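You operate a simulated robot arm through the tools that you are given. There is no shell and no other tool. Be economical: measure what you need, move in short steps, check, and stop when the job is done.

You are at the controls of a simulated robot arm. One attempt, no reset.

## Task
Rack the two open vials by depth, shallower in seat one, and cap both.
Fine: the deeper one goes in seat two; cap each once it is seated.

Only the result counts: the job must be done as asked and must still hold three seconds after the hand-in. Knocking over, shifting, dropping, spilling or breaking anything else fails it. Lids that push on must go on centred and level and be pressed home; caps that screw on are set level and turned clockwise until they are tight.

## Robot
A 6-joint arm with a two-finger parallel gripper, fixed in place. Base frame: the origin is at the foot of the arm, x ahead of it, y to its left, z up; the work surface is at about z = 86. Lengths are in cm, angles in degrees, forces in N, time in s.
With the tool pointing down near the work surface it reaches from about 26 to 68 cm from the base axis. Its first joint turns from -66.0 to 66.0 degrees. Payload 2.9 kg.
The TCP is the grasp point between the finger pads, 3 cm short of the fingertips. In the tool frame z runs along the fingers and y along their closing line. The gripper opens to 11 cm. The fingers are 2 cm wide and 1 cm thick; the gripper's body (4.8 by 11.2 cm) begins 5.5 cm behind the TCP.
Orientation is told as [roll, pitch, yaw] about the base's x, y, z axes, in that order, counted from this pose: with the fingers straight down and closing along the base's y, the tool's x points along the base's -x, its y along +y and its z along -z.

## Interface
- The arm moves only by the tool servo_tool. Its argument "motion" is a list of rows, each a list of 7 numbers: the opening, from 0 (shut) to 1 (fully open), then the shift along the base's x, y, z in cm, then the turn, a rotation vector about the base's x, y, z in degrees. In form: [[gripper, dx, dy, dz, wx, wy, wz], ...]. A call has 1 to 10 rows; each row is the pose to reach, as a shift and turn from the pose commanded when the call began. A row lasts 0.2 s, in which the tool goes at most 5 cm and 8.6 degrees; a call with a longer step from one row to the next is refused whole, and so is a gripper value outside its range. Where a pose cannot be reached the arm comes as near as it can. A force on the tool above 40 N (or 10 N above the force at the start of the call, whichever is more), or a blocked arm, ends the call early, and 0.2 s more pass. Each finger travels about 10.8 cm/s and halts on what it meets, pressing with about 35 N; the grip force reading is that of the motor and also rises with nothing between the fingers. The clock runs only during rows and for 0.2 s after the last one: add rows that repeat a pose to give the fingers time. The reply holds the time, the measured pose of the TCP, the force on the tool along the base axes, the opening and the grip force, in the units named above and with some noise, with the torque about the TCP (base axes, N m) and any sound that the robot's microphone picked up.
- Cameras (640 x 400 px; columns grow to the right, rows downward): "scene" is fixed at [8.38, 43.84, 138.86]; the picture's right is [-0.71, -0.70, 0.00], its down [-0.38, 0.38, -0.84] and it looks along [0.59, -0.60, -0.54] (base axes); focal length 370 px, centre (320, 200). "wrist" rides on the gripper at [7.2, 1.7, -10.3] in the tool frame; the picture's right is [-0.23, 0.97, 0.00], its down [-0.76, -0.18, -0.62] and it looks along [-0.61, -0.14, 0.78] (tool axes); focal length 222 px, centre (320, 200). There is no depth. A picture from a camera that has moved, and an enlarged one, comes with that camera's place and axes in the base frame and with its lens.
- snapshot(camera): a new picture of that camera. No time passes.
- enlarge(camera, box): a new picture of the part [left, top, right, bottom] of that camera's present view, enlarged. No time passes.
- job_done(): hands the job in; it is judged then, once.

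Go step by step. Nothing tells you positions but the pictures and the camera data: compare them with the known pose of the tool, close in by small moves and look again before you grip or let go. The budget is 120 turns and 68 pictures, counting those below and the enlarged ones. Unless the task says otherwise, let go and move clear before handing in, and close with one line.

The tools are called after "Request:" as a command line: name --pt "numbers of a row" for each row, then --argument value for the rest, lists and objects as JSON in quotes. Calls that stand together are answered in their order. servo_tool: Moves the arm, as the interface text tells. Its arguments: {"type":"object","properties":{"motion":{"type":"array","items":{"type":"array","items":{"type":"number"}}}},"required":["motion"]} The other tools are called the same way: snapshot (camera) takes a picture; enlarge (camera, box) takes an enlarged picture of a part of a camera's view; job_done () hands the job in.

At the start:

```text
clock: 0.0
tool_pos: [43.39, -7.01, 114.98]
tool_rot: [-0.1, 0.0, 0.1]
ft_force: [-1.0, -0.2, -0.2]
wrist_torque: [-0.03, 0.01, -0.03]
gripper_width: 11.0
grip_force: 0.0
```

scene: 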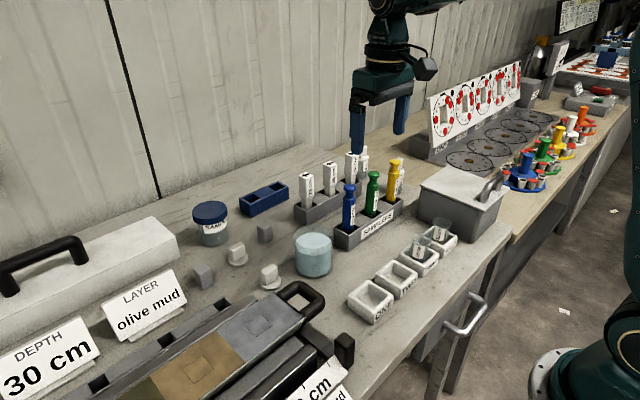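
wrist: 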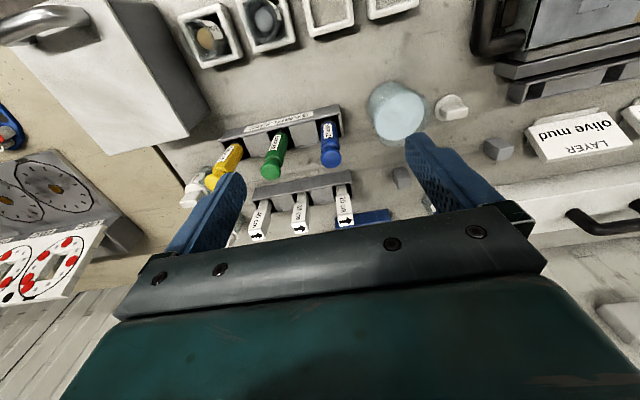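

I see a bench with a sampler rack, labelled vials, small dishes, and caps. I'll enlarge the key regions first to identify vials, seats and lids.

Request:
enlarge --camera "scene" --box '[180, 140, 340, 300]'

Request:
enlarge --camera "scene" --box '[320, 140, 520, 330]'

Request:
enlarge --camera "wrist" --box '[160, 0, 460, 250]'

Request:
enlarge --camera "scene" --box '[0, 240, 360, 400]'

```text
2.50 times, centred on (260, 220) of scene
camera zoom: at [8.38, 43.84, 138.86], right [-0.71, -0.7, 0.0], down [-0.38, 0.38, -0.84], along [0.59, -0.6, -0.54], focal length 925 px, centre (470, 150)
```

zoom: 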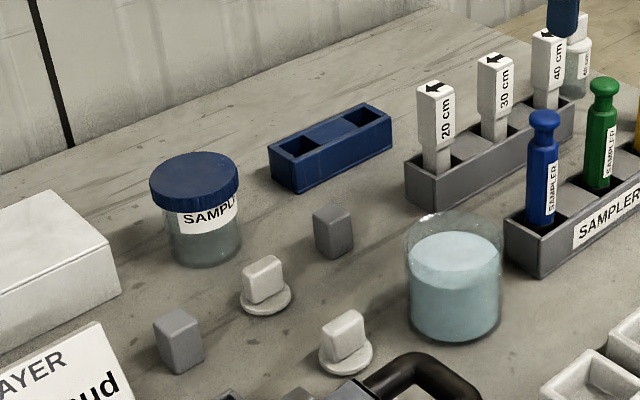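

```text
2.11 times, centred on (420, 235) of scene
camera zoom: at [8.38, 43.84, 138.86], right [-0.71, -0.7, 0.0], down [-0.38, 0.38, -0.84], along [0.59, -0.6, -0.54], focal length 779 px, centre (110, 126)
```

zoom: 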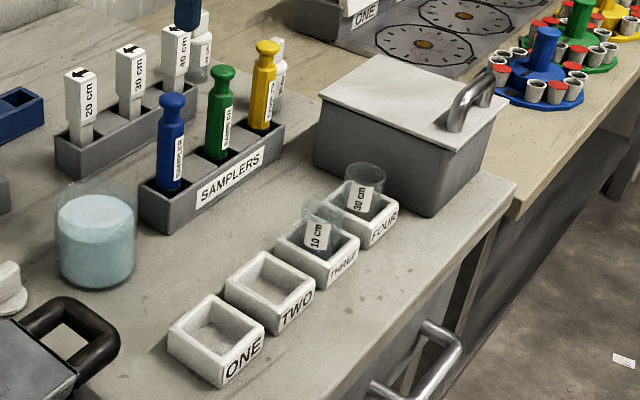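

```text
1.60 times, centred on (310, 125) of wrist
camera zoom: at [36.18, -5.22, 125.37], right [0.23, 0.97, 0.0], down [0.76, -0.18, 0.62], along [0.61, -0.14, -0.78], focal length 355 px, centre (336, 320)
```

zoom: 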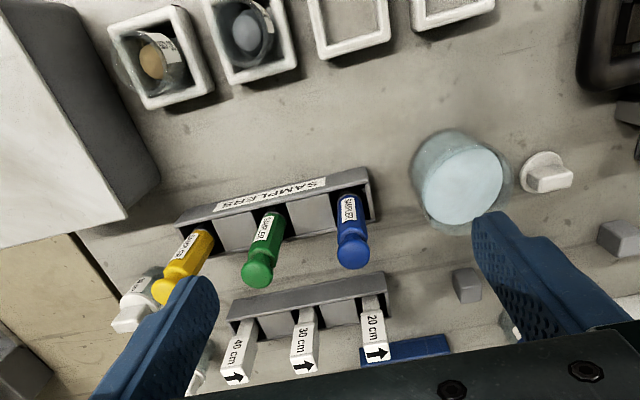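

```text
1.78 times, centred on (180, 320) of scene
camera zoom: at [8.38, 43.84, 138.86], right [-0.71, -0.7, 0.0], down [-0.38, 0.38, -0.84], along [0.59, -0.6, -0.54], focal length 658 px, centre (569, -13)
```

zoom: 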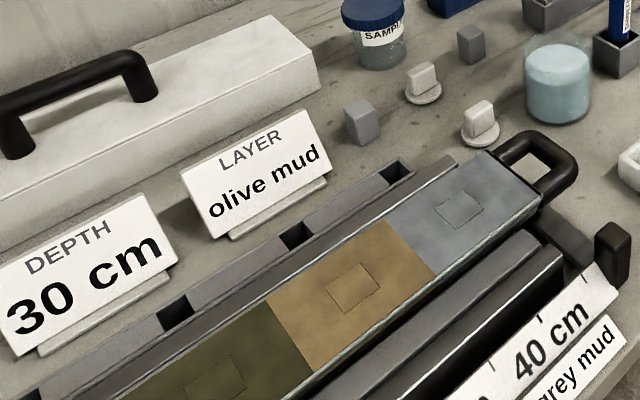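

The open vials stand in trays THREE and FOUR; trays ONE and TWO look like the empty seats, and the two white discs with tabs look like lids. I'll zoom in to read the labels and to look at the lids.

Request:
enlarge --camera "scene" --box '[395, 210, 465, 280]'

Request:
enlarge --camera "scene" --box '[220, 235, 300, 295]'

Request:
servo_tool --pt "1 -3 0 0 0 0 0" --pt "1 -6 0 -2 0 0 0" --pt "1 -9 0 -4 0 0 0" --pt "1 -12 -1 -6 0 0 0" --pt "1 -14 -2 -8 0 0 0" --pt "1 -14 -2 -8 0 0 0"

```text
5.71 times, centred on (430, 245) of scene
camera zoom: at [8.38, 43.84, 138.86], right [-0.71, -0.7, 0.0], down [-0.38, 0.38, -0.84], along [0.59, -0.6, -0.54], focal length 2114 px, centre (-309, -57)
```

zoom: 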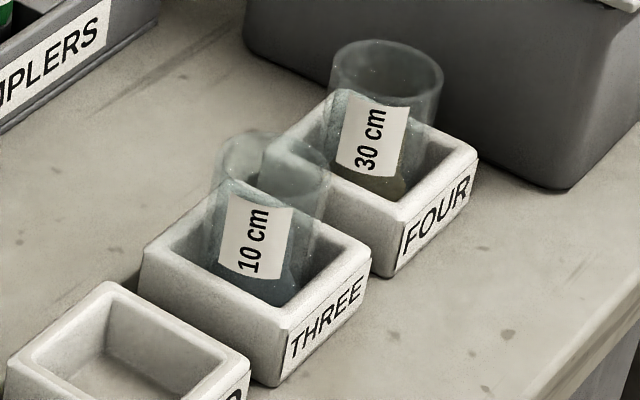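

```text
6.67 times, centred on (260, 265) of scene
camera zoom: at [8.38, 43.84, 138.86], right [-0.71, -0.7, 0.0], down [-0.38, 0.38, -0.84], along [0.59, -0.6, -0.54], focal length 2466 px, centre (720, -233)
```

zoom: 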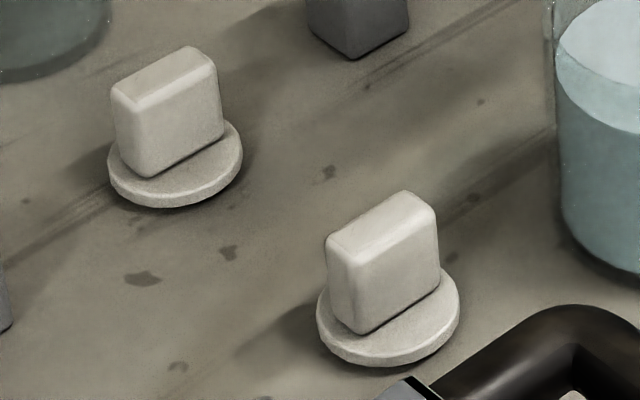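

```text
clock: 1.4
tool_pos: [29.42, -9.01, 106.91]
tool_rot: [0.0, 0.0, 0.0]
ft_force: [0.2, -0.1, 0.0]
wrist_torque: [-0.02, 0.05, 0.0]
gripper_width: 11.01
grip_force: 0.1
```

The labels read 10 cm (tray THREE) and 30 cm (tray FOUR), so 10 cm goes to ONE and 30 cm to TWO. I check from the wrist camera now.

Request:
snapshot --camera "wrist"

Request:
enlarge --camera "scene" --box '[225, 165, 325, 235]'

Request:
enlarge --camera "scene" --box '[410, 40, 640, 190]'

```text
59 pictures are left
camera wrist: at [22.13, -7.25, 117.32], right [0.23, 0.97, 0.0], down [0.76, -0.18, 0.62], along [0.61, -0.14, -0.78], focal length 222 px, centre (320, 200)
```

wrist: 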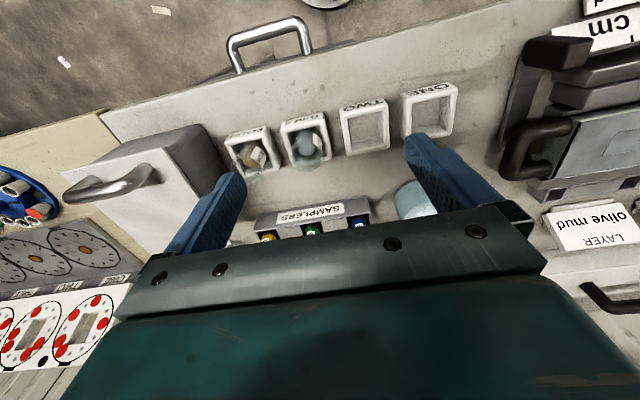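

```text
5.71 times, centred on (275, 200) of scene
camera zoom: at [8.37, 43.84, 138.86], right [-0.71, -0.7, 0.0], down [-0.38, 0.38, -0.84], along [0.59, -0.6, -0.54], focal length 2114 px, centre (577, 200)
```

zoom: 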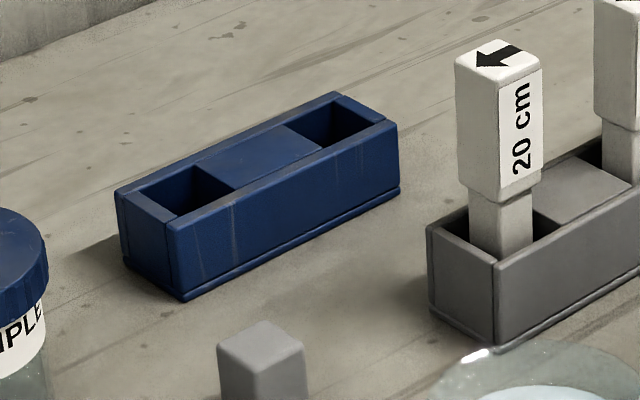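

```text
2.67 times, centred on (525, 115) of scene
camera zoom: at [8.37, 43.84, 138.86], right [-0.71, -0.7, 0.0], down [-0.38, 0.38, -0.84], along [0.59, -0.6, -0.54], focal length 986 px, centre (-227, 427)
```

zoom: 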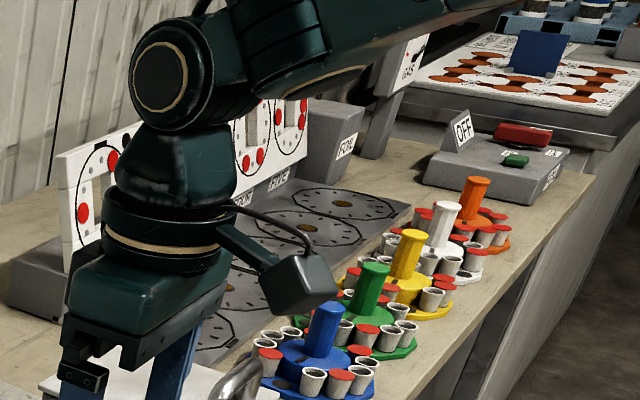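

The trays ONE and TWO are the seats. I'll turn the tool by -90° about z, so that the fingers close along x (clear of neighbouring vials and the box), and hover over the 10 cm vial.

Request:
servo_tool --pt "1 0.5 0 0 0 0 -8.5" --pt "1 1 0 0 0 0 -17" --pt "1 1.5 -0.5 0 0 0 -25.5" --pt "1 2 -1 0 0 0 -34" --pt "1 2.5 -1.5 0 0 0 -42.5" --pt "1 3 -2 0 0 0 -51" --pt "1 3.5 -2.5 0 0 0 -59.5" --pt "1 4 -2.5 0 0 0 -68" --pt "1 4.6 -2.5 0 0 0 -76.5" --pt "1 4.6 -2.5 0 0 0 -85"

Request:
servo_tool --pt "1 0 0 -1 0 0 -5" --pt "1 0 0 -3 0 0 -5" --pt "1 0 0 -3 0 0 -5"

Request:
snapshot --camera "wrist"

Request:
enlarge --camera "scene" --box '[340, 130, 420, 190]'

```text
clock: 3.6
tool_pos: [34.2, -11.52, 107.01]
tool_rot: [0.0, 0.0, -85.2]
ft_force: [0.2, 0.0, -0.6]
wrist_torque: [0.0, -0.02, 0.02]
gripper_width: 11.03
grip_force: 0.0
```

```text
clock: 4.4
tool_pos: [34.12, -11.66, 104.05]
tool_rot: [0.0, 0.1, -90.0]
ft_force: [0.1, 0.1, -0.8]
wrist_torque: [0.0, 0.0, 0.0]
gripper_width: 10.99
grip_force: 0.0
```

```text
56 pictures are left
camera wrist: at [35.72, -4.15, 114.38], right [0.97, -0.23, 0.0], down [-0.18, -0.76, 0.62], along [-0.14, -0.61, -0.78], focal length 222 px, centre (320, 200)
```

wrist: 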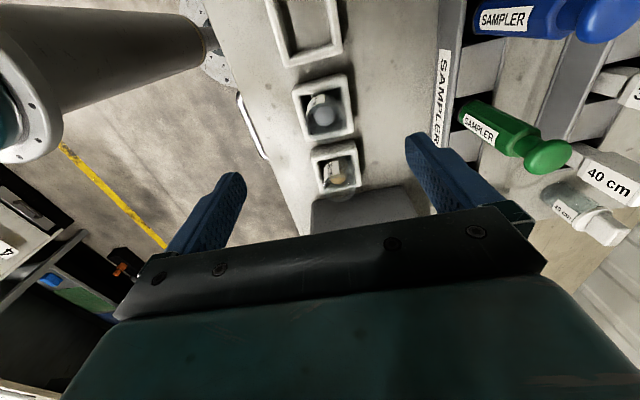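

```text
6.67 times, centred on (380, 160) of scene
camera zoom: at [8.38, 43.84, 138.86], right [-0.71, -0.7, 0.0], down [-0.38, 0.38, -0.84], along [0.59, -0.6, -0.54], focal length 2466 px, centre (-80, 467)
```

zoom: 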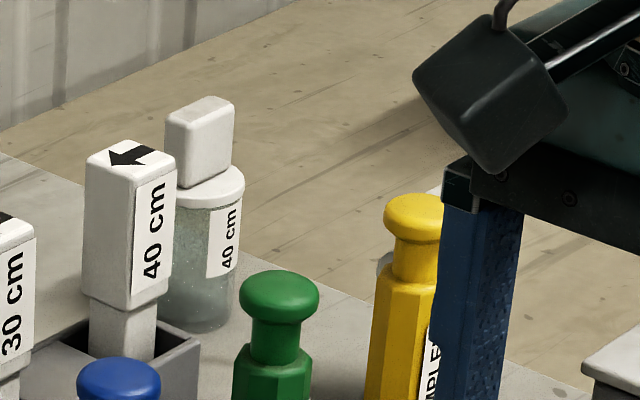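

Capped example vials at the back show the lid's disc sitting flush on the rim. Now a closer look at vial THREE from the wrist.

Request:
enlarge --camera "wrist" --box '[260, 60, 400, 220]'

```text
2.50 times, centred on (330, 140) of wrist
camera zoom: at [35.72, -4.15, 114.38], right [0.97, -0.23, 0.0], down [-0.18, -0.76, 0.62], along [-0.14, -0.61, -0.78], focal length 555 px, centre (295, 350)
```

zoom: 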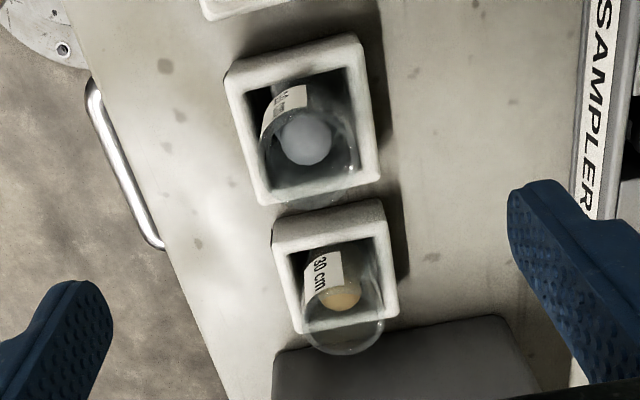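

Vial 10 cm is at about (34.6, -11.7), rim at z ≈ 92.7. I'll centre over it, go down to z ≈ 94 and check.

Request:
servo_tool --pt "0.7 0.45 0 -3 0 0 0" --pt "0.7 0.45 0 -6 0 0 0" --pt "0.7 0.45 0 -8 0 0 0" --pt "0.7 0.45 0 -10 0 0 0" --pt "0.7 0.45 0 -10 0 0 0"

Request:
snapshot --camera "wrist"

Request:
enlarge --camera "scene" --box '[360, 190, 480, 290]'

```text
clock: 5.6
tool_pos: [34.66, -11.64, 93.95]
tool_rot: [0.0, 0.0, -90.0]
ft_force: [0.3, 0.7, 0.3]
wrist_torque: [0.01, 0.02, 0.02]
gripper_width: 7.72
grip_force: 0.0
```

```text
53 pictures are left
camera wrist: at [36.19, -4.23, 104.36], right [0.97, -0.23, 0.0], down [-0.18, -0.76, 0.62], along [-0.14, -0.61, -0.78], focal length 222 px, centre (320, 200)
```

wrist: 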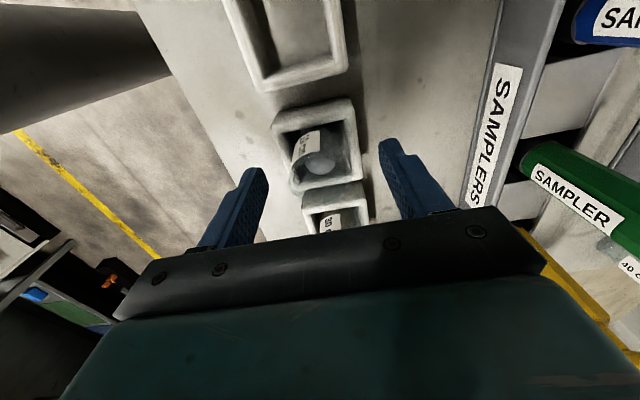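

```text
4.00 times, centred on (420, 240) of scene
camera zoom: at [8.38, 43.84, 138.86], right [-0.71, -0.7, 0.0], down [-0.38, 0.38, -0.84], along [0.59, -0.6, -0.54], focal length 1480 px, centre (-80, 40)
```

zoom: 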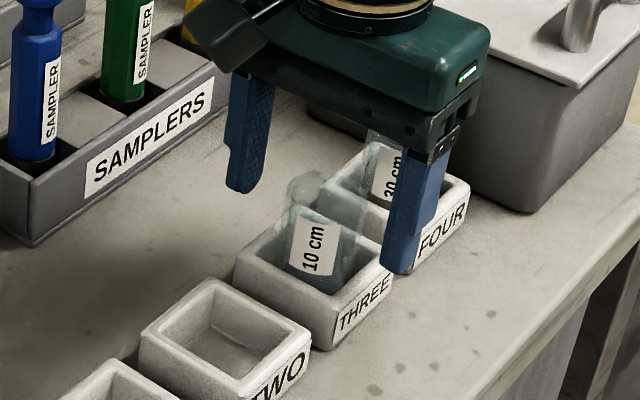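

The fingers straddle the vial in x; I'll zoom in to verify the y alignment.

Request:
enlarge --camera "wrist" --box '[260, 80, 380, 240]'

Request:
enlarge --camera "scene" --box '[410, 220, 460, 280]'

```text
2.50 times, centred on (320, 160) of wrist
camera zoom: at [36.19, -4.23, 104.36], right [0.97, -0.23, 0.0], down [-0.18, -0.76, 0.62], along [-0.14, -0.61, -0.78], focal length 555 px, centre (320, 300)
```

zoom: 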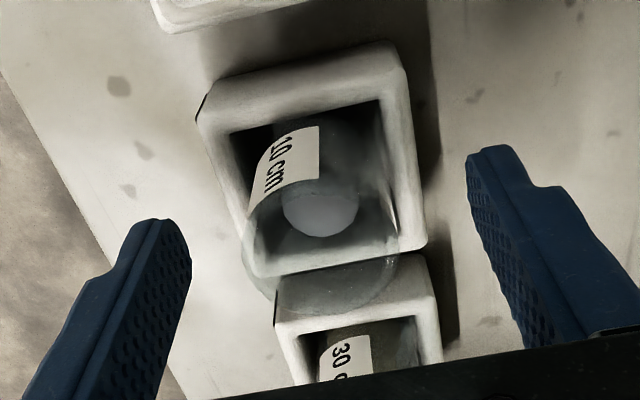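

```text
6.67 times, centred on (435, 250) of scene
camera zoom: at [8.38, 43.84, 138.86], right [-0.71, -0.7, 0.0], down [-0.38, 0.38, -0.84], along [0.59, -0.6, -0.54], focal length 2466 px, centre (-447, -133)
```

zoom: 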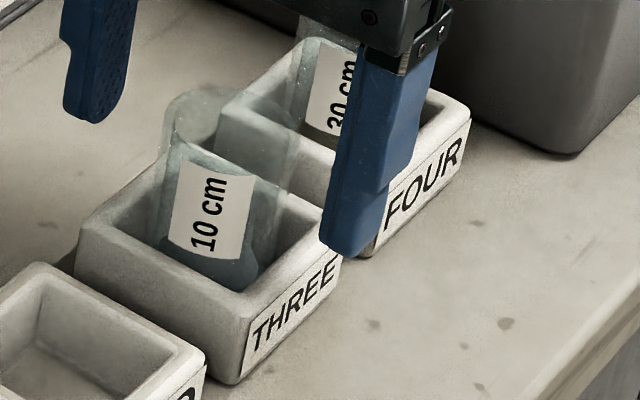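

Alignment agrees to a few millimetres. I'll lower slightly to keep tips above the tray rim (z≈93.1) and close on the vial.

Request:
servo_tool --pt "0.7 -0.1 -0.1 -0.8 0 0 0" --pt "0.55 -0.1 -0.1 -0.8 0 0 0" --pt "0.45 -0.1 -0.1 -0.8 0 0 0" --pt "0.38 -0.1 -0.1 -0.8 0 0 0" --pt "0.3 -0.1 -0.1 -0.8 0 0 0" --pt "0.3 -0.1 -0.1 -0.8 0 0 0" --pt "0.3 -0.1 -0.1 -0.8 0 0 0"

Request:
snapshot --camera "wrist"

```text
clock: 7.2
tool_pos: [34.42, -11.61, 93.2]
tool_rot: [0.0, 0.0, -90.0]
ft_force: [0.4, 0.1, 0.8]
wrist_torque: [-0.01, -0.02, -0.01]
gripper_width: 3.73
grip_force: 35.2
```

```text
49 pictures are left
camera wrist: at [36.09, -4.32, 103.6], right [0.97, -0.23, 0.0], down [-0.18, -0.76, 0.62], along [-0.14, -0.61, -0.78], focal length 222 px, centre (320, 200)
```

wrist: 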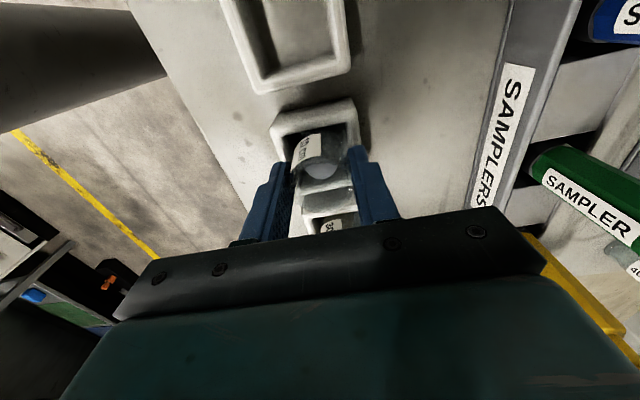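

Gripped (3.7 cm wide). I'll lift straight up and look at the seats.

Request:
servo_tool --pt "0.3 0 0 1 0 0 0" --pt "0.3 0 0 3 0 0 0" --pt "0.3 0 0 5.5 0 0 0" --pt "0.3 0 0 8 0 0 0" --pt "0.3 0 2 8 0 0 0" --pt "0.3 0 5 8 0 0 0" --pt "0.3 0 9 8 0 0 0" --pt "0.3 0 13 8 0 0 0" --pt "0.3 0 16 8 0 0 0" --pt "0.3 0 16 8 0 0 0"

Request:
snapshot --camera "wrist"

Request:
enlarge --camera "scene" --box '[320, 190, 460, 330]'

```text
clock: 9.4
tool_pos: [34.52, 4.4, 101.17]
tool_rot: [-0.1, 0.0, -90.1]
ft_force: [-0.4, 0.0, 0.2]
wrist_torque: [-0.04, 0.0, -0.02]
gripper_width: 3.75
grip_force: 34.9
```

```text
48 pictures are left
camera wrist: at [36.07, 11.73, 111.53], right [0.97, -0.23, 0.0], down [-0.18, -0.76, 0.62], along [-0.14, -0.61, -0.78], focal length 222 px, centre (320, 200)
```

wrist: 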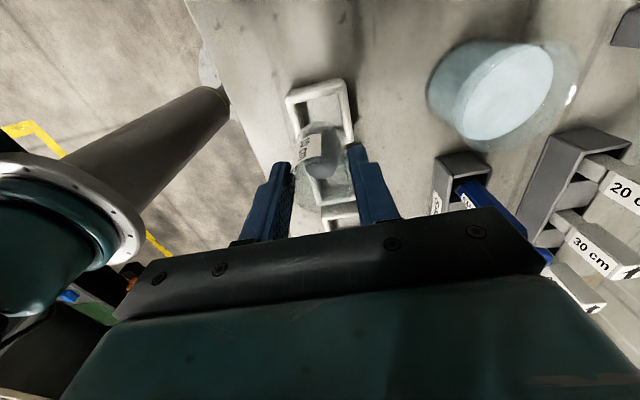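

```text
2.86 times, centred on (390, 260) of scene
camera zoom: at [8.37, 43.84, 138.86], right [-0.71, -0.7, 0.0], down [-0.38, 0.38, -0.84], along [0.59, -0.6, -0.54], focal length 1057 px, centre (120, 29)
```

zoom: 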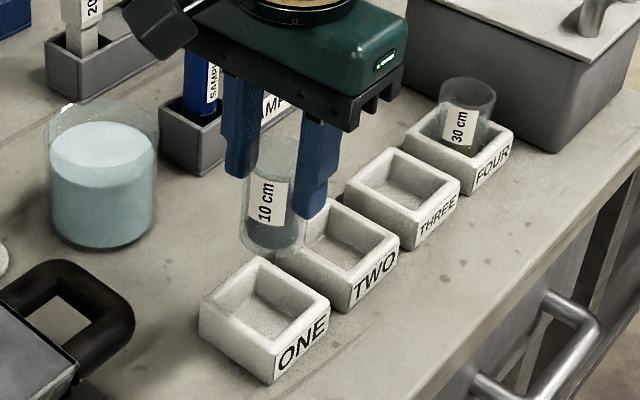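

The vial hangs upright above seat ONE. I'll check the tray centre precisely.

Request:
enlarge --camera "wrist" --box '[260, 70, 380, 230]'

```text
2.50 times, centred on (320, 150) of wrist
camera zoom: at [36.07, 11.73, 111.53], right [0.97, -0.23, 0.0], down [-0.18, -0.76, 0.62], along [-0.14, -0.61, -0.78], focal length 555 px, centre (320, 325)
```

zoom: 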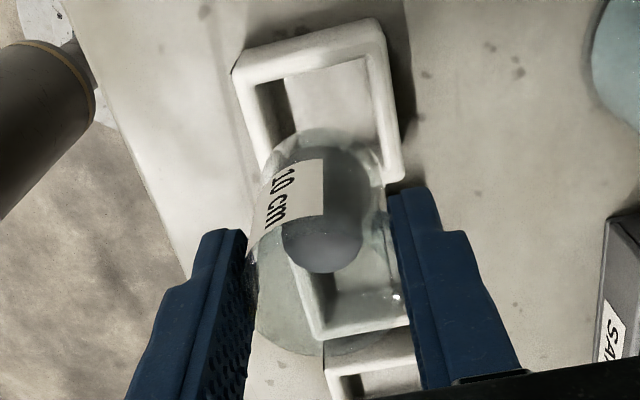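

Seat ONE's centre is at about (34.5, 4.1). I'll shift 0.25 cm and lower slowly.

Request:
servo_tool --pt "0.3 0 -0.25 0 0 0 0" --pt "0.3 0 -0.25 -2 0 0 0" --pt "0.3 0 -0.25 -4 0 0 0" --pt "0.3 0 -0.25 -4.5 0 0 0" --pt "0.3 0 -0.25 -4.5 0 0 0"

Request:
enlarge --camera "scene" --box '[340, 220, 420, 320]'

Request:
enlarge --camera "wrist" --box '[260, 70, 380, 230]'

```text
clock: 10.6
tool_pos: [34.4, 4.07, 96.61]
tool_rot: [-0.1, 0.0, -90.1]
ft_force: [0.5, 0.1, -0.2]
wrist_torque: [0.01, -0.02, 0.03]
gripper_width: 3.75
grip_force: 35.3
```

```text
4.00 times, centred on (380, 270) of scene
camera zoom: at [8.38, 43.84, 138.86], right [-0.71, -0.7, 0.0], down [-0.38, 0.38, -0.84], along [0.59, -0.6, -0.54], focal length 1480 px, centre (80, -80)
```

zoom: 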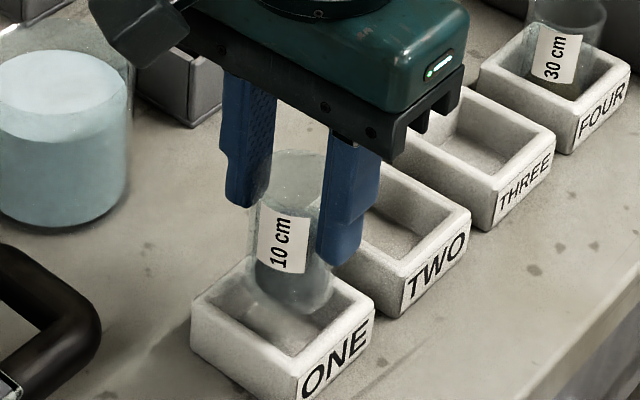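

```text
2.50 times, centred on (320, 150) of wrist
camera zoom: at [36.04, 11.48, 107.01], right [0.97, -0.23, 0.0], down [-0.18, -0.76, 0.62], along [-0.14, -0.61, -0.78], focal length 555 px, centre (320, 325)
```

zoom: 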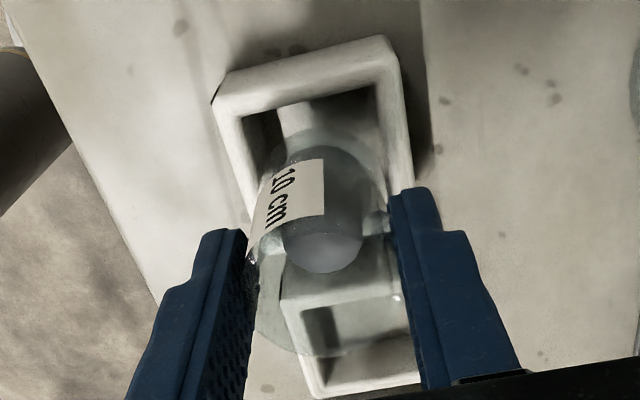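

The vial bottom is over the middle of seat ONE. I'll nudge +0.1 in y and lower to the floor slowly.

Request:
servo_tool --pt "0.3 0.05 0.12 -1 0 0 0" --pt "0.3 0.05 0.12 -2 0 0 0" --pt "0.3 0.05 0.12 -2.6 0 0 0" --pt "0.3 0.05 0.12 -3.0 0 0 0" --pt "0.3 0.05 0.12 -3.3 0 0 0" --pt "0.3 0.05 0.12 -3.3 0 0 0"

Request:
enlarge --camera "scene" --box '[340, 220, 420, 320]'

```text
clock: 12.0
tool_pos: [34.56, 4.28, 93.49]
tool_rot: [0.0, 0.0, -89.9]
ft_force: [0.4, -0.8, -0.8]
wrist_torque: [0.01, 0.0, 0.0]
gripper_width: 3.74
grip_force: 35.0
```

```text
4.00 times, centred on (380, 270) of scene
camera zoom: at [8.38, 43.84, 138.86], right [-0.71, -0.7, 0.0], down [-0.38, 0.38, -0.84], along [0.59, -0.6, -0.54], focal length 1480 px, centre (80, -80)
```

zoom: 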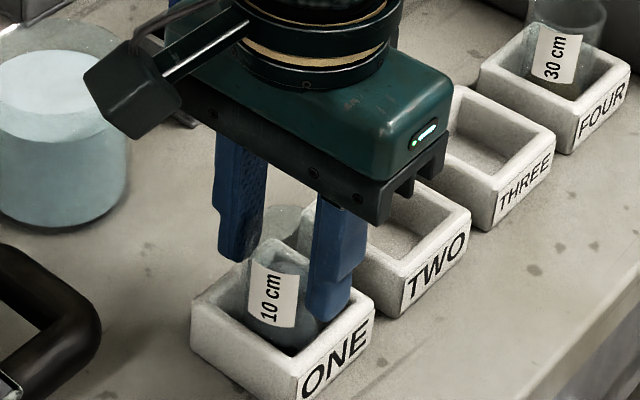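

It is inside the tray without contact. I lower the last bit until it touches.

Request:
servo_tool --pt "0.3 0 0 -0.1 0 0 0" --pt "0.3 0 0 -0.2 0 0 0" --pt "0.3 0 0 -0.3 0 0 0" --pt "0.3 0 0 -0.3 0 0 0"

```text
clock: 13.0
tool_pos: [34.5, 4.19, 93.21]
tool_rot: [0.1, -0.1, -90.0]
ft_force: [-3.4, -1.2, 18.9]
wrist_torque: [-0.12, 0.2, 0.02]
gripper_width: 3.75
grip_force: 35.5
```

Contact with the floor. I open, rise clear, and look.

Request:
servo_tool --pt "0.3 0 0 0.1 0 0 0" --pt "0.45 0 0 0.1 0 0 0" --pt "0.6 0 0 0.1 0 0 0" --pt "0.6 0 0 0.1 0 0 0" --pt "0.6 0 0 3 0 0 0" --pt "0.6 0 0 7 0 0 0" --pt "0.6 0 0 11 0 0 0" --pt "0.6 0 0 11 0 0 0"

Request:
snapshot --camera "wrist"

Request:
enlarge --camera "scene" --box '[340, 220, 420, 320]'

```text
clock: 14.8
tool_pos: [34.46, 4.13, 104.22]
tool_rot: [0.0, -0.1, -90.1]
ft_force: [-0.4, -0.4, -0.5]
wrist_torque: [0.0, 0.02, 0.01]
gripper_width: 6.59
grip_force: 0.1
```

```text
42 pictures are left
camera wrist: at [36.08, 11.52, 114.52], right [0.97, -0.23, 0.0], down [-0.18, -0.76, 0.62], along [-0.14, -0.61, -0.78], focal length 222 px, centre (320, 200)
```

wrist: 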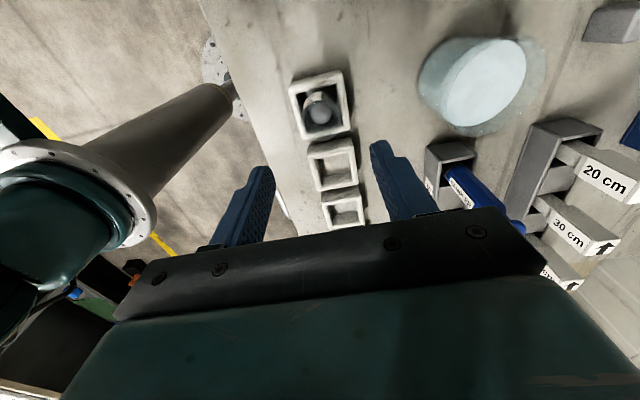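

```text
4.00 times, centred on (380, 270) of scene
camera zoom: at [8.37, 43.84, 138.86], right [-0.71, -0.7, 0.0], down [-0.38, 0.38, -0.84], along [0.59, -0.6, -0.54], focal length 1480 px, centre (80, -80)
```

zoom: 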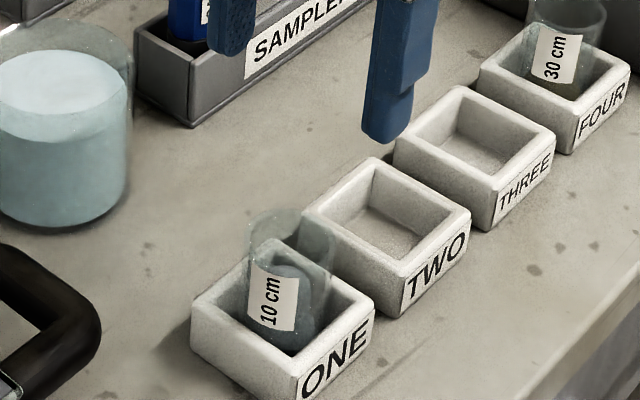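

The 10 cm vial stands upright in seat ONE. Now I go hover over lid B at about (52, 13.2) to look.

Request:
servo_tool --pt "0.6 3 1.5 0 0 0 0" --pt "0.6 6.5 3 0 0 0 0" --pt "0.6 10 5 0 0 0 0" --pt "0.6 13 7 0 0 0 0" --pt "0.6 16 9 0 0 0 0" --pt "0.6 17.5 9 0 0 0 0" --pt "0.6 17.5 9 0 0 0 0"

Request:
snapshot --camera "wrist"

```text
clock: 16.4
tool_pos: [51.93, 13.11, 104.12]
tool_rot: [0.0, 0.0, -90.1]
ft_force: [0.6, 0.5, 1.1]
wrist_torque: [0.04, 0.02, 0.01]
gripper_width: 6.58
grip_force: 0.1
```

```text
40 pictures are left
camera wrist: at [53.61, 20.55, 114.51], right [0.97, -0.23, 0.0], down [-0.18, -0.76, 0.62], along [-0.14, -0.61, -0.78], focal length 222 px, centre (320, 200)
```

wrist: 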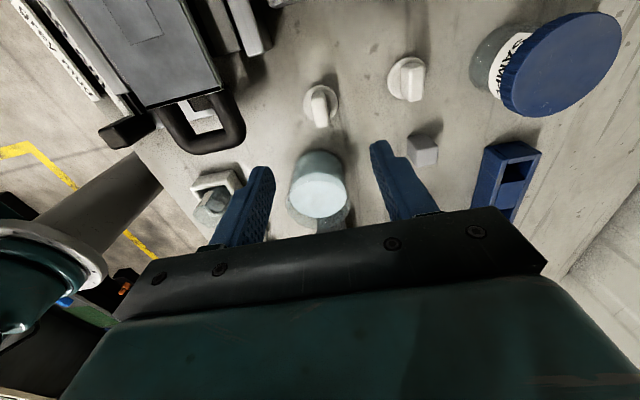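

Both lids are seen: B at about (52.0, 13.3), A at (61.8, 13.7). I zoom for the tab orientation.

Request:
enlarge --camera "wrist" --box '[290, 50, 440, 140]'

```text
4.27 times, centred on (365, 95) of wrist
camera zoom: at [53.61, 20.55, 114.51], right [0.97, -0.23, 0.0], down [-0.18, -0.76, 0.62], along [-0.14, -0.61, -0.78], focal length 948 px, centre (128, 648)
```

zoom: 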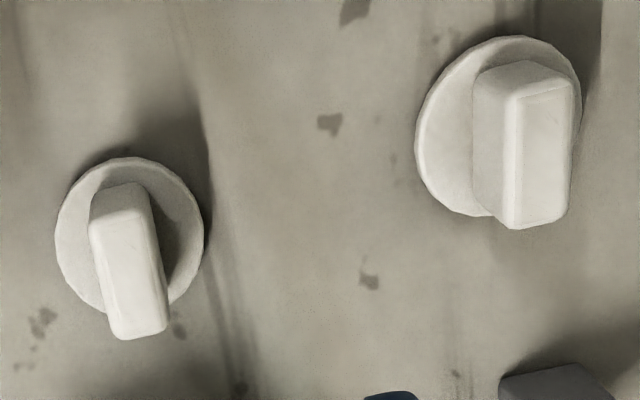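

Lid B's tab runs along y at (52.0, 13.15), top z ≈ 90. I descend and grip the tab along x.

Request:
servo_tool --pt "0.5 0.05 0.05 -4 0 0 0" --pt "0.5 0.05 0.05 -8 0 0 0" --pt "0.5 0.05 0.05 -11 0 0 0" --pt "0.5 0.05 0.05 -11 0 0 0"

Request:
enlarge --camera "wrist" --box '[240, 100, 400, 220]'

Request:
enlarge --camera "scene" --box '[220, 215, 320, 295]'

```text
clock: 17.4
tool_pos: [52.19, 13.42, 93.11]
tool_rot: [0.0, 0.0, -90.1]
ft_force: [0.0, -0.1, -0.8]
wrist_torque: [0.01, 0.02, -0.01]
gripper_width: 5.48
grip_force: 0.0
```

```text
3.33 times, centred on (320, 160) of wrist
camera zoom: at [53.75, 20.68, 103.47], right [0.97, -0.23, 0.0], down [-0.18, -0.76, 0.62], along [-0.14, -0.61, -0.78], focal length 740 px, centre (320, 333)
```

zoom: 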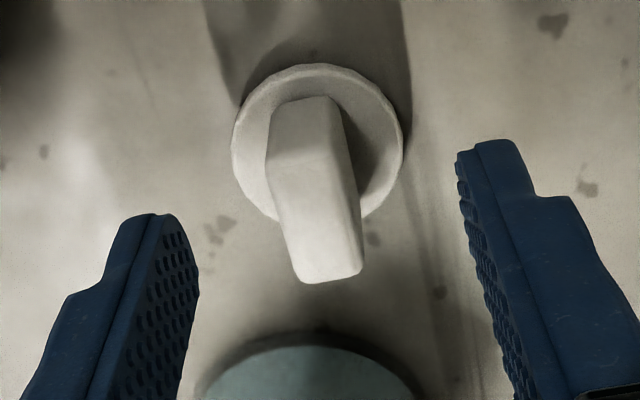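

```text
5.00 times, centred on (270, 255) of scene
camera zoom: at [8.38, 43.84, 138.86], right [-0.71, -0.7, 0.0], down [-0.38, 0.38, -0.84], along [0.59, -0.6, -0.54], focal length 1850 px, centre (570, -75)
```

zoom: 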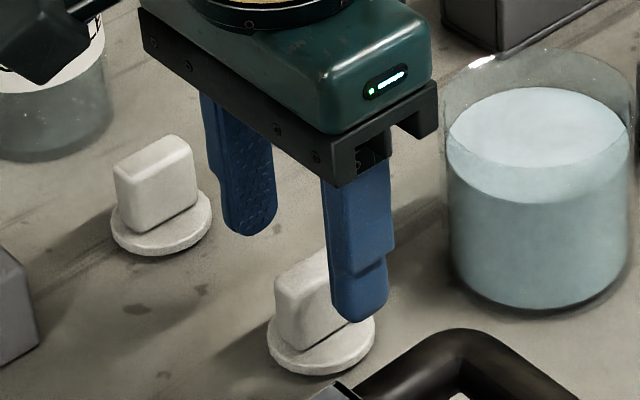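

Aligned in x; a small y shift of -0.1, then descend to tips about 0.5 cm above the disc and close.

Request:
servo_tool --pt "0.5 -0.05 -0.1 -1.5 0 0 0" --pt "0.5 -0.05 -0.1 -2.6 0 0 0" --pt "0.35 -0.05 -0.1 -2.6 0 0 0" --pt "0.22 -0.05 -0.1 -2.6 0 0 0" --pt "0.1 -0.05 -0.1 -2.6 0 0 0" --pt "0.08 -0.05 -0.1 -2.6 0 0 0" --pt "0.08 -0.05 -0.1 -2.6 0 0 0" --pt "0.08 -0.05 -0.1 -2.6 0 0 0"

Request:
enlarge --camera "wrist" --box '[240, 100, 400, 220]'

```text
clock: 19.2
tool_pos: [52.02, 13.23, 90.44]
tool_rot: [0.1, -0.1, -90.0]
ft_force: [-0.3, 1.1, 0.2]
wrist_torque: [0.01, 0.0, 0.02]
gripper_width: 1.43
grip_force: 34.7
```

```text
3.33 times, centred on (320, 160) of wrist
camera zoom: at [53.66, 20.58, 100.89], right [0.97, -0.23, 0.0], down [-0.18, -0.76, 0.62], along [-0.14, -0.61, -0.78], focal length 740 px, centre (320, 333)
```

zoom: 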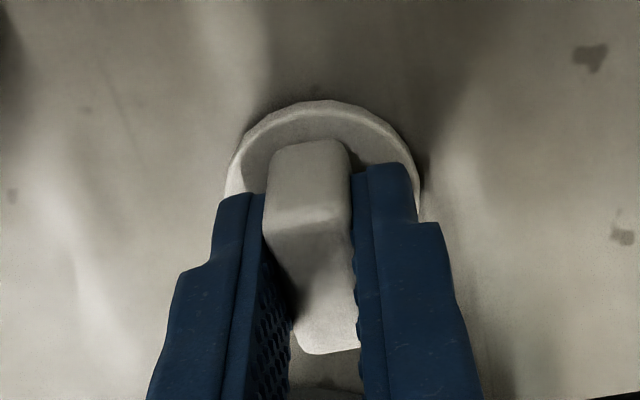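

Lid B is gripped. I lift it and carry it over the vial in seat ONE.

Request:
servo_tool --pt "0.08 0 0 2 0 0 0" --pt "0.08 0 0 6 0 0 0" --pt "0.08 0 0 10 0 0 0" --pt "0.08 0 0 13 0 0 0" --pt "0.08 -4 -2 13 0 0 0" --pt "0.08 -8 -4 13 0 0 0" --pt "0.08 -12 -6 13 0 0 0" --pt "0.08 -15 -8 13 0 0 0" --pt "0.08 -17.5 -9 13 0 0 0" --pt "0.08 -17.5 -9 13 0 0 0"

Request:
servo_tool --pt "0.08 0 0 -1 0 0 0" --pt "0.08 0 0 -2.5 0 0 0" --pt "0.08 0 0 -3.5 0 0 0" --pt "0.08 0 0 -3.5 0 0 0"

Request:
enlarge --camera "wrist" --box '[240, 90, 400, 230]'

Request:
enlarge --camera "scene" --box '[340, 210, 420, 310]'

```text
clock: 21.4
tool_pos: [34.46, 4.26, 103.54]
tool_rot: [0.0, 0.0, -90.1]
ft_force: [0.0, 0.8, 0.4]
wrist_torque: [0.0, 0.01, 0.0]
gripper_width: 1.43
grip_force: 35.0
```

```text
clock: 22.4
tool_pos: [34.49, 4.17, 99.94]
tool_rot: [0.1, 0.0, -90.0]
ft_force: [0.2, 0.0, 0.3]
wrist_torque: [-0.02, -0.04, 0.0]
gripper_width: 1.43
grip_force: 35.5
```

```text
2.86 times, centred on (320, 160) of wrist
camera zoom: at [36.06, 11.53, 110.35], right [0.97, -0.23, 0.0], down [-0.18, -0.76, 0.62], along [-0.14, -0.61, -0.78], focal length 635 px, centre (320, 314)
```

zoom: 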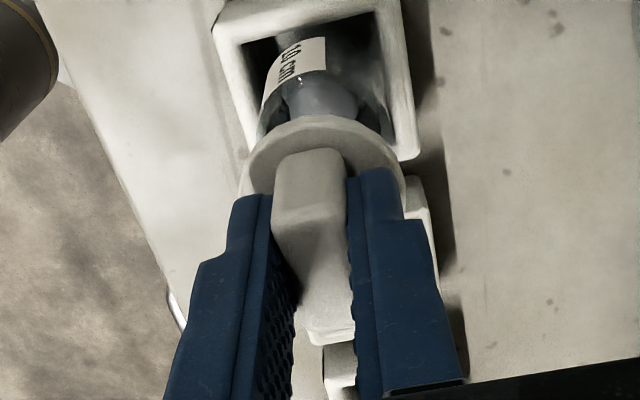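

```text
4.00 times, centred on (380, 260) of scene
camera zoom: at [8.38, 43.84, 138.86], right [-0.71, -0.7, 0.0], down [-0.38, 0.38, -0.84], along [0.59, -0.6, -0.54], focal length 1480 px, centre (80, -40)
```

zoom: 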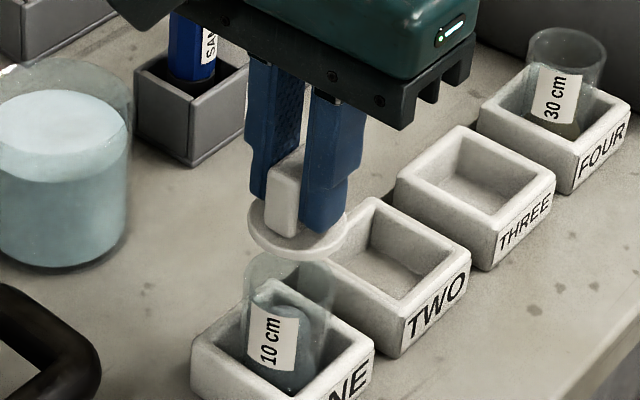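

Lid hangs level over the vial, perhaps 0.2 cm off. I'll shift back in y a bit to see the whole rim and measure it accurately.

Request:
servo_tool --pt "0.08 0 -2.5 1 0 0 0" --pt "0.08 0 -5 1 0 0 0" --pt "0.08 0 -5 1 0 0 0"

Request:
enlarge --camera "wrist" --box '[260, 40, 380, 140]'

```text
clock: 23.2
tool_pos: [34.56, -0.75, 100.98]
tool_rot: [0.0, 0.1, -90.1]
ft_force: [-0.1, -0.5, 0.2]
wrist_torque: [-0.01, 0.0, 0.02]
gripper_width: 1.41
grip_force: 34.7
```

```text
4.00 times, centred on (320, 90) of wrist
camera zoom: at [36.12, 6.58, 111.35], right [0.97, -0.23, 0.0], down [-0.18, -0.76, 0.62], along [-0.14, -0.61, -0.78], focal length 888 px, centre (320, 640)
```

zoom: 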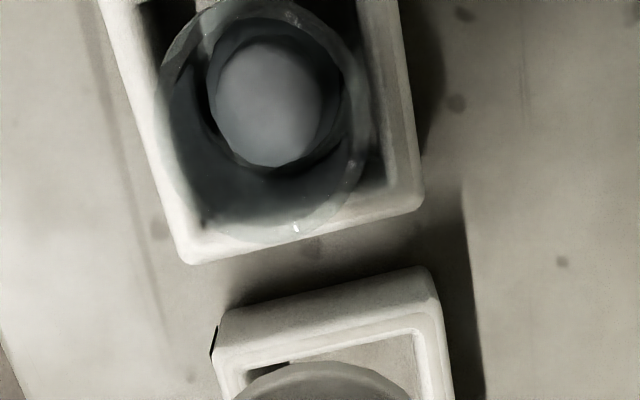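

Rim centre comes out at (34.58, 4.15), the lid needs about +0.12 in x and +0.07 in y. I apply that and lower to just above the rim.

Request:
servo_tool --pt "0.08 0.12 2.5 0 0 0 0" --pt "0.08 0.12 5.07 0 0 0 0" --pt "0.08 0.12 5.07 -1.5 0 0 0" --pt "0.08 0.12 5.07 -3 0 0 0" --pt "0.08 0.12 5.07 -3 0 0 0"

Request:
enlarge --camera "scene" --box '[350, 230, 410, 290]'

Request:
enlarge --camera "wrist" --box '[270, 110, 370, 190]'

```text
clock: 24.4
tool_pos: [34.67, 4.17, 98.03]
tool_rot: [-0.1, 0.0, -90.0]
ft_force: [-0.2, 0.2, 0.2]
wrist_torque: [0.0, 0.01, -0.05]
gripper_width: 1.42
grip_force: 34.9
```

```text
6.67 times, centred on (380, 260) of scene
camera zoom: at [8.38, 43.84, 138.86], right [-0.71, -0.7, 0.0], down [-0.38, 0.38, -0.84], along [0.59, -0.6, -0.54], focal length 2466 px, centre (-80, -200)
```

zoom: 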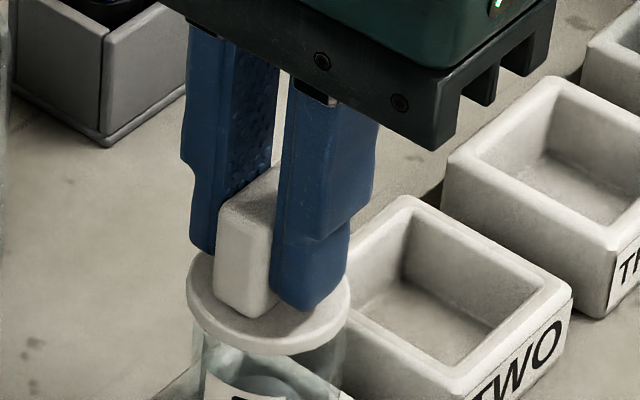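

```text
5.00 times, centred on (320, 150) of wrist
camera zoom: at [36.29, 11.58, 108.39], right [0.97, -0.23, 0.0], down [-0.18, -0.76, 0.62], along [-0.14, -0.61, -0.78], focal length 1111 px, centre (320, 450)
```

zoom: 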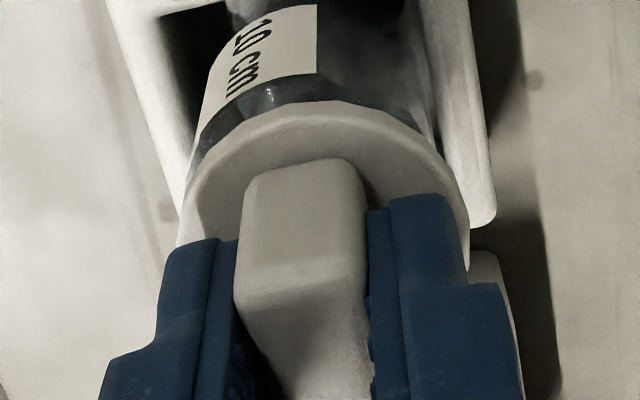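

Concentric in both views. I lower onto the rim in small steps.

Request:
servo_tool --pt "0.08 0 0 -0.2 0 0 0" --pt "0.08 0 0 -0.4 0 0 0" --pt "0.08 0 0 -0.6 0 0 0" --pt "0.08 0 0 -0.75 0 0 0" --pt "0.08 0 0 -0.9 0 0 0" --pt "0.08 0 0 -0.9 0 0 0"

Request:
enlarge --camera "scene" --box '[350, 230, 410, 290]'

```text
clock: 25.8
tool_pos: [34.61, 4.21, 97.18]
tool_rot: [0.0, 0.0, -90.0]
ft_force: [-1.1, 0.1, -0.4]
wrist_torque: [-0.01, 0.01, 0.0]
gripper_width: 1.41
grip_force: 35.2
```

```text
6.67 times, centred on (380, 260) of scene
camera zoom: at [8.38, 43.84, 138.86], right [-0.71, -0.7, 0.0], down [-0.38, 0.38, -0.84], along [0.59, -0.6, -0.54], focal length 2466 px, centre (-80, -200)
```

zoom: 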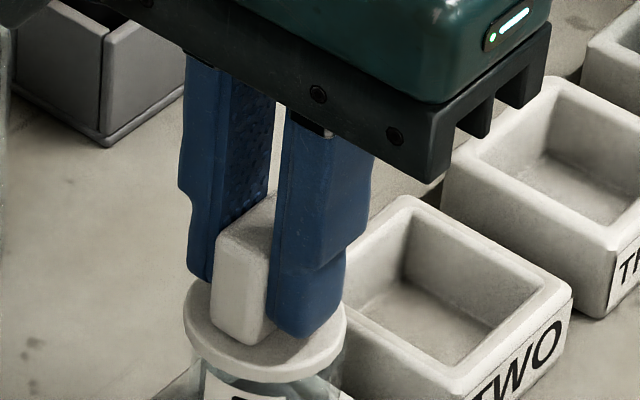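

No contact yet; still a small gap. I continue lower in small steps.

Request:
servo_tool --pt "0.08 0 0 -0.1 0 0 0" --pt "0.08 0 0 -0.2 0 0 0" --pt "0.08 0 0 -0.3 0 0 0" --pt "0.08 0 0 -0.3 0 0 0"

```text
clock: 26.8
tool_pos: [34.57, 4.26, 96.84]
tool_rot: [0.0, 0.0, -90.0]
ft_force: [-1.1, -0.2, 0.5]
wrist_torque: [0.02, -0.01, 0.01]
gripper_width: 1.45
grip_force: 34.4
```

Request:
servo_tool --pt "0.08 0 0 -0.1 0 0 0" --pt "0.08 0 0 -0.2 0 0 0" --pt "0.08 0 0 -0.3 0 0 0" --pt "0.08 0 0 -0.3 0 0 0"

Request:
enlarge --camera "scene" --box '[350, 230, 410, 290]'

```text
clock: 27.7
tool_pos: [34.68, 4.4, 96.75]
tool_rot: [0.3, 0.0, -90.0]
ft_force: [-3.5, -0.7, 8.9]
wrist_torque: [-0.05, 0.22, 0.02]
gripper_width: 1.43
grip_force: 34.7
heard: snap
stopped in row 4: the force on the tool passed its limit at 40 N (the readings are from after the stop); the commanded pose is now the measured one
```

```text
6.67 times, centred on (380, 260) of scene
camera zoom: at [8.36, 43.83, 138.86], right [-0.71, -0.7, 0.0], down [-0.38, 0.38, -0.84], along [0.59, -0.6, -0.54], focal length 2466 px, centre (-80, -200)
```

zoom: 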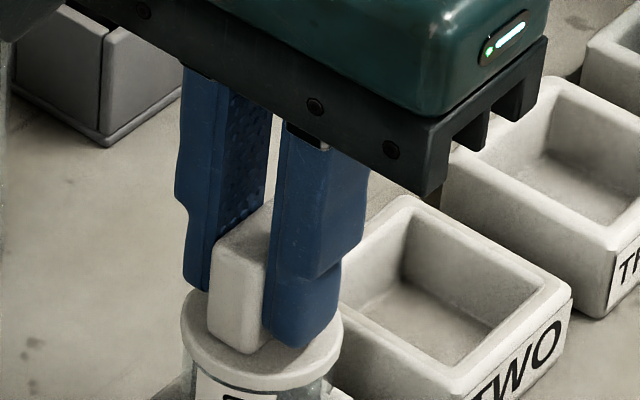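

A snap was heard and the lid sits flush: pressed home. I release and rise.

Request:
servo_tool --pt "0.08 0 0 0.05 0 0 0" --pt "0.2 0 0 0.05 0 0 0" --pt "0.4 0 0 0.05 0 0 0" --pt "0.5 0 0 0.05 0 0 0" --pt "0.5 0 0 3 0 0 0" --pt "0.5 0 0 7 0 0 0" --pt "0.5 0 0 8 0 0 0" --pt "0.5 0 0 8 0 0 0"

Request:
enlarge --camera "scene" --box '[340, 220, 420, 310]'

Request:
enlarge --camera "wrist" --box '[260, 60, 380, 180]'

```text
clock: 29.5
tool_pos: [34.71, 4.28, 104.73]
tool_rot: [0.3, 0.0, -90.0]
ft_force: [0.2, 0.3, -0.4]
wrist_torque: [0.03, -0.01, 0.03]
gripper_width: 5.51
grip_force: 0.1
```

```text
4.44 times, centred on (380, 265) of scene
camera zoom: at [8.37, 43.84, 138.86], right [-0.71, -0.7, 0.0], down [-0.38, 0.38, -0.84], along [0.59, -0.6, -0.54], focal length 1644 px, centre (53, -89)
```

zoom: 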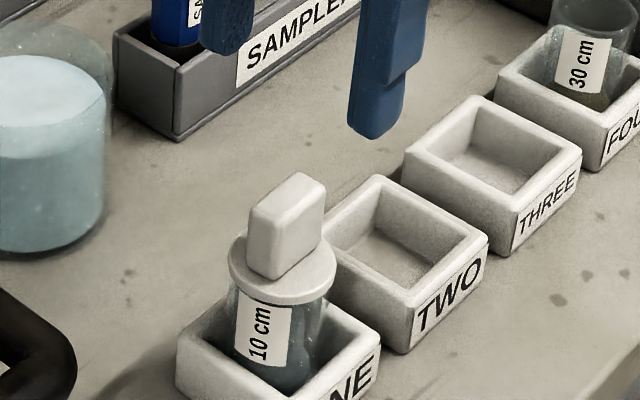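

```text
3.33 times, centred on (320, 120) of wrist
camera zoom: at [36.23, 11.63, 115.08], right [0.97, -0.23, 0.0], down [-0.18, -0.76, 0.62], along [-0.14, -0.61, -0.78], focal length 740 px, centre (320, 467)
```

zoom: 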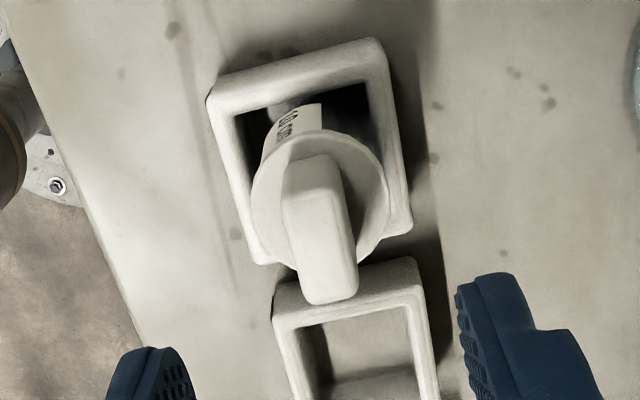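

Vial one is capped level and seated. Now to the 30 cm vial in tray FOUR.

Request:
servo_tool --pt "0.7 0 -4 0 -0.3 0 0" --pt "0.7 -0.1 -8 0 -0.3 0 0" --pt "0.7 -0.1 -12 0 -0.3 0 0" --pt "0.7 -0.1 -16 0 -0.3 0 0" --pt "0.7 -0.1 -20 0 -0.3 0 0" --pt "0.7 -0.1 -23.8 0 -0.3 0 0" --pt "0.7 -0.1 -23.8 -4 -0.3 0 0" --pt "0.7 -0.1 -23.8 -8 -0.3 0 0" --pt "0.7 -0.1 -23.8 -10 -0.3 0 0" --pt "0.7 -0.1 -23.8 -10 -0.3 0 0"

Request:
enlarge --camera "wrist" --box '[250, 90, 400, 240]'

Request:
enlarge --camera "scene" --box '[400, 180, 500, 280]'

```text
clock: 31.7
tool_pos: [34.67, -19.51, 94.73]
tool_rot: [0.3, -0.2, -89.9]
ft_force: [0.0, -0.8, 1.3]
wrist_torque: [0.0, 0.05, 0.01]
gripper_width: 7.73
grip_force: 0.2
```

```text
2.67 times, centred on (325, 165) of wrist
camera zoom: at [36.22, -12.07, 105.07], right [0.97, -0.23, 0.01], down [-0.18, -0.76, 0.63], along [-0.14, -0.61, -0.78], focal length 592 px, centre (307, 293)
```

zoom: 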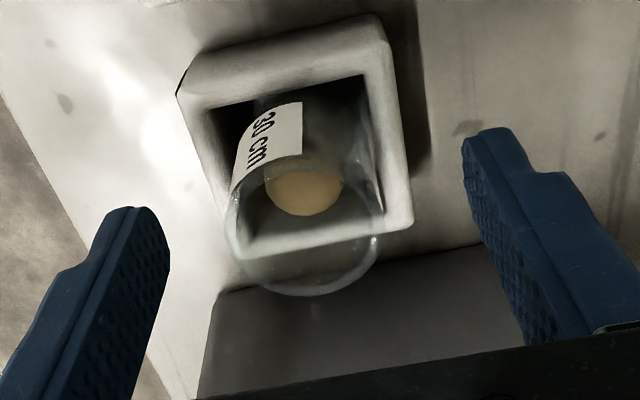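

```text
4.00 times, centred on (450, 230) of scene
camera zoom: at [8.38, 43.83, 138.86], right [-0.71, -0.7, 0.0], down [-0.38, 0.38, -0.84], along [0.59, -0.6, -0.54], focal length 1480 px, centre (-200, 80)
```

zoom: 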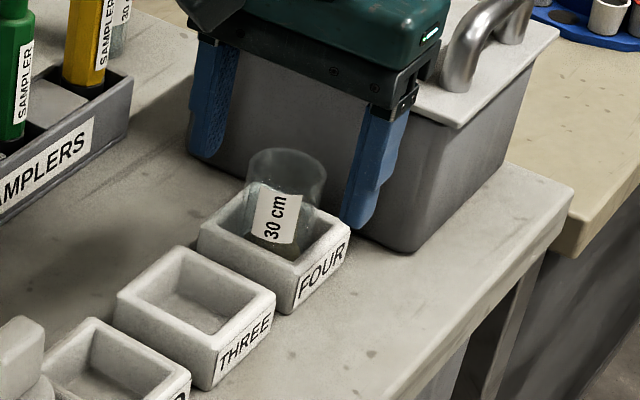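

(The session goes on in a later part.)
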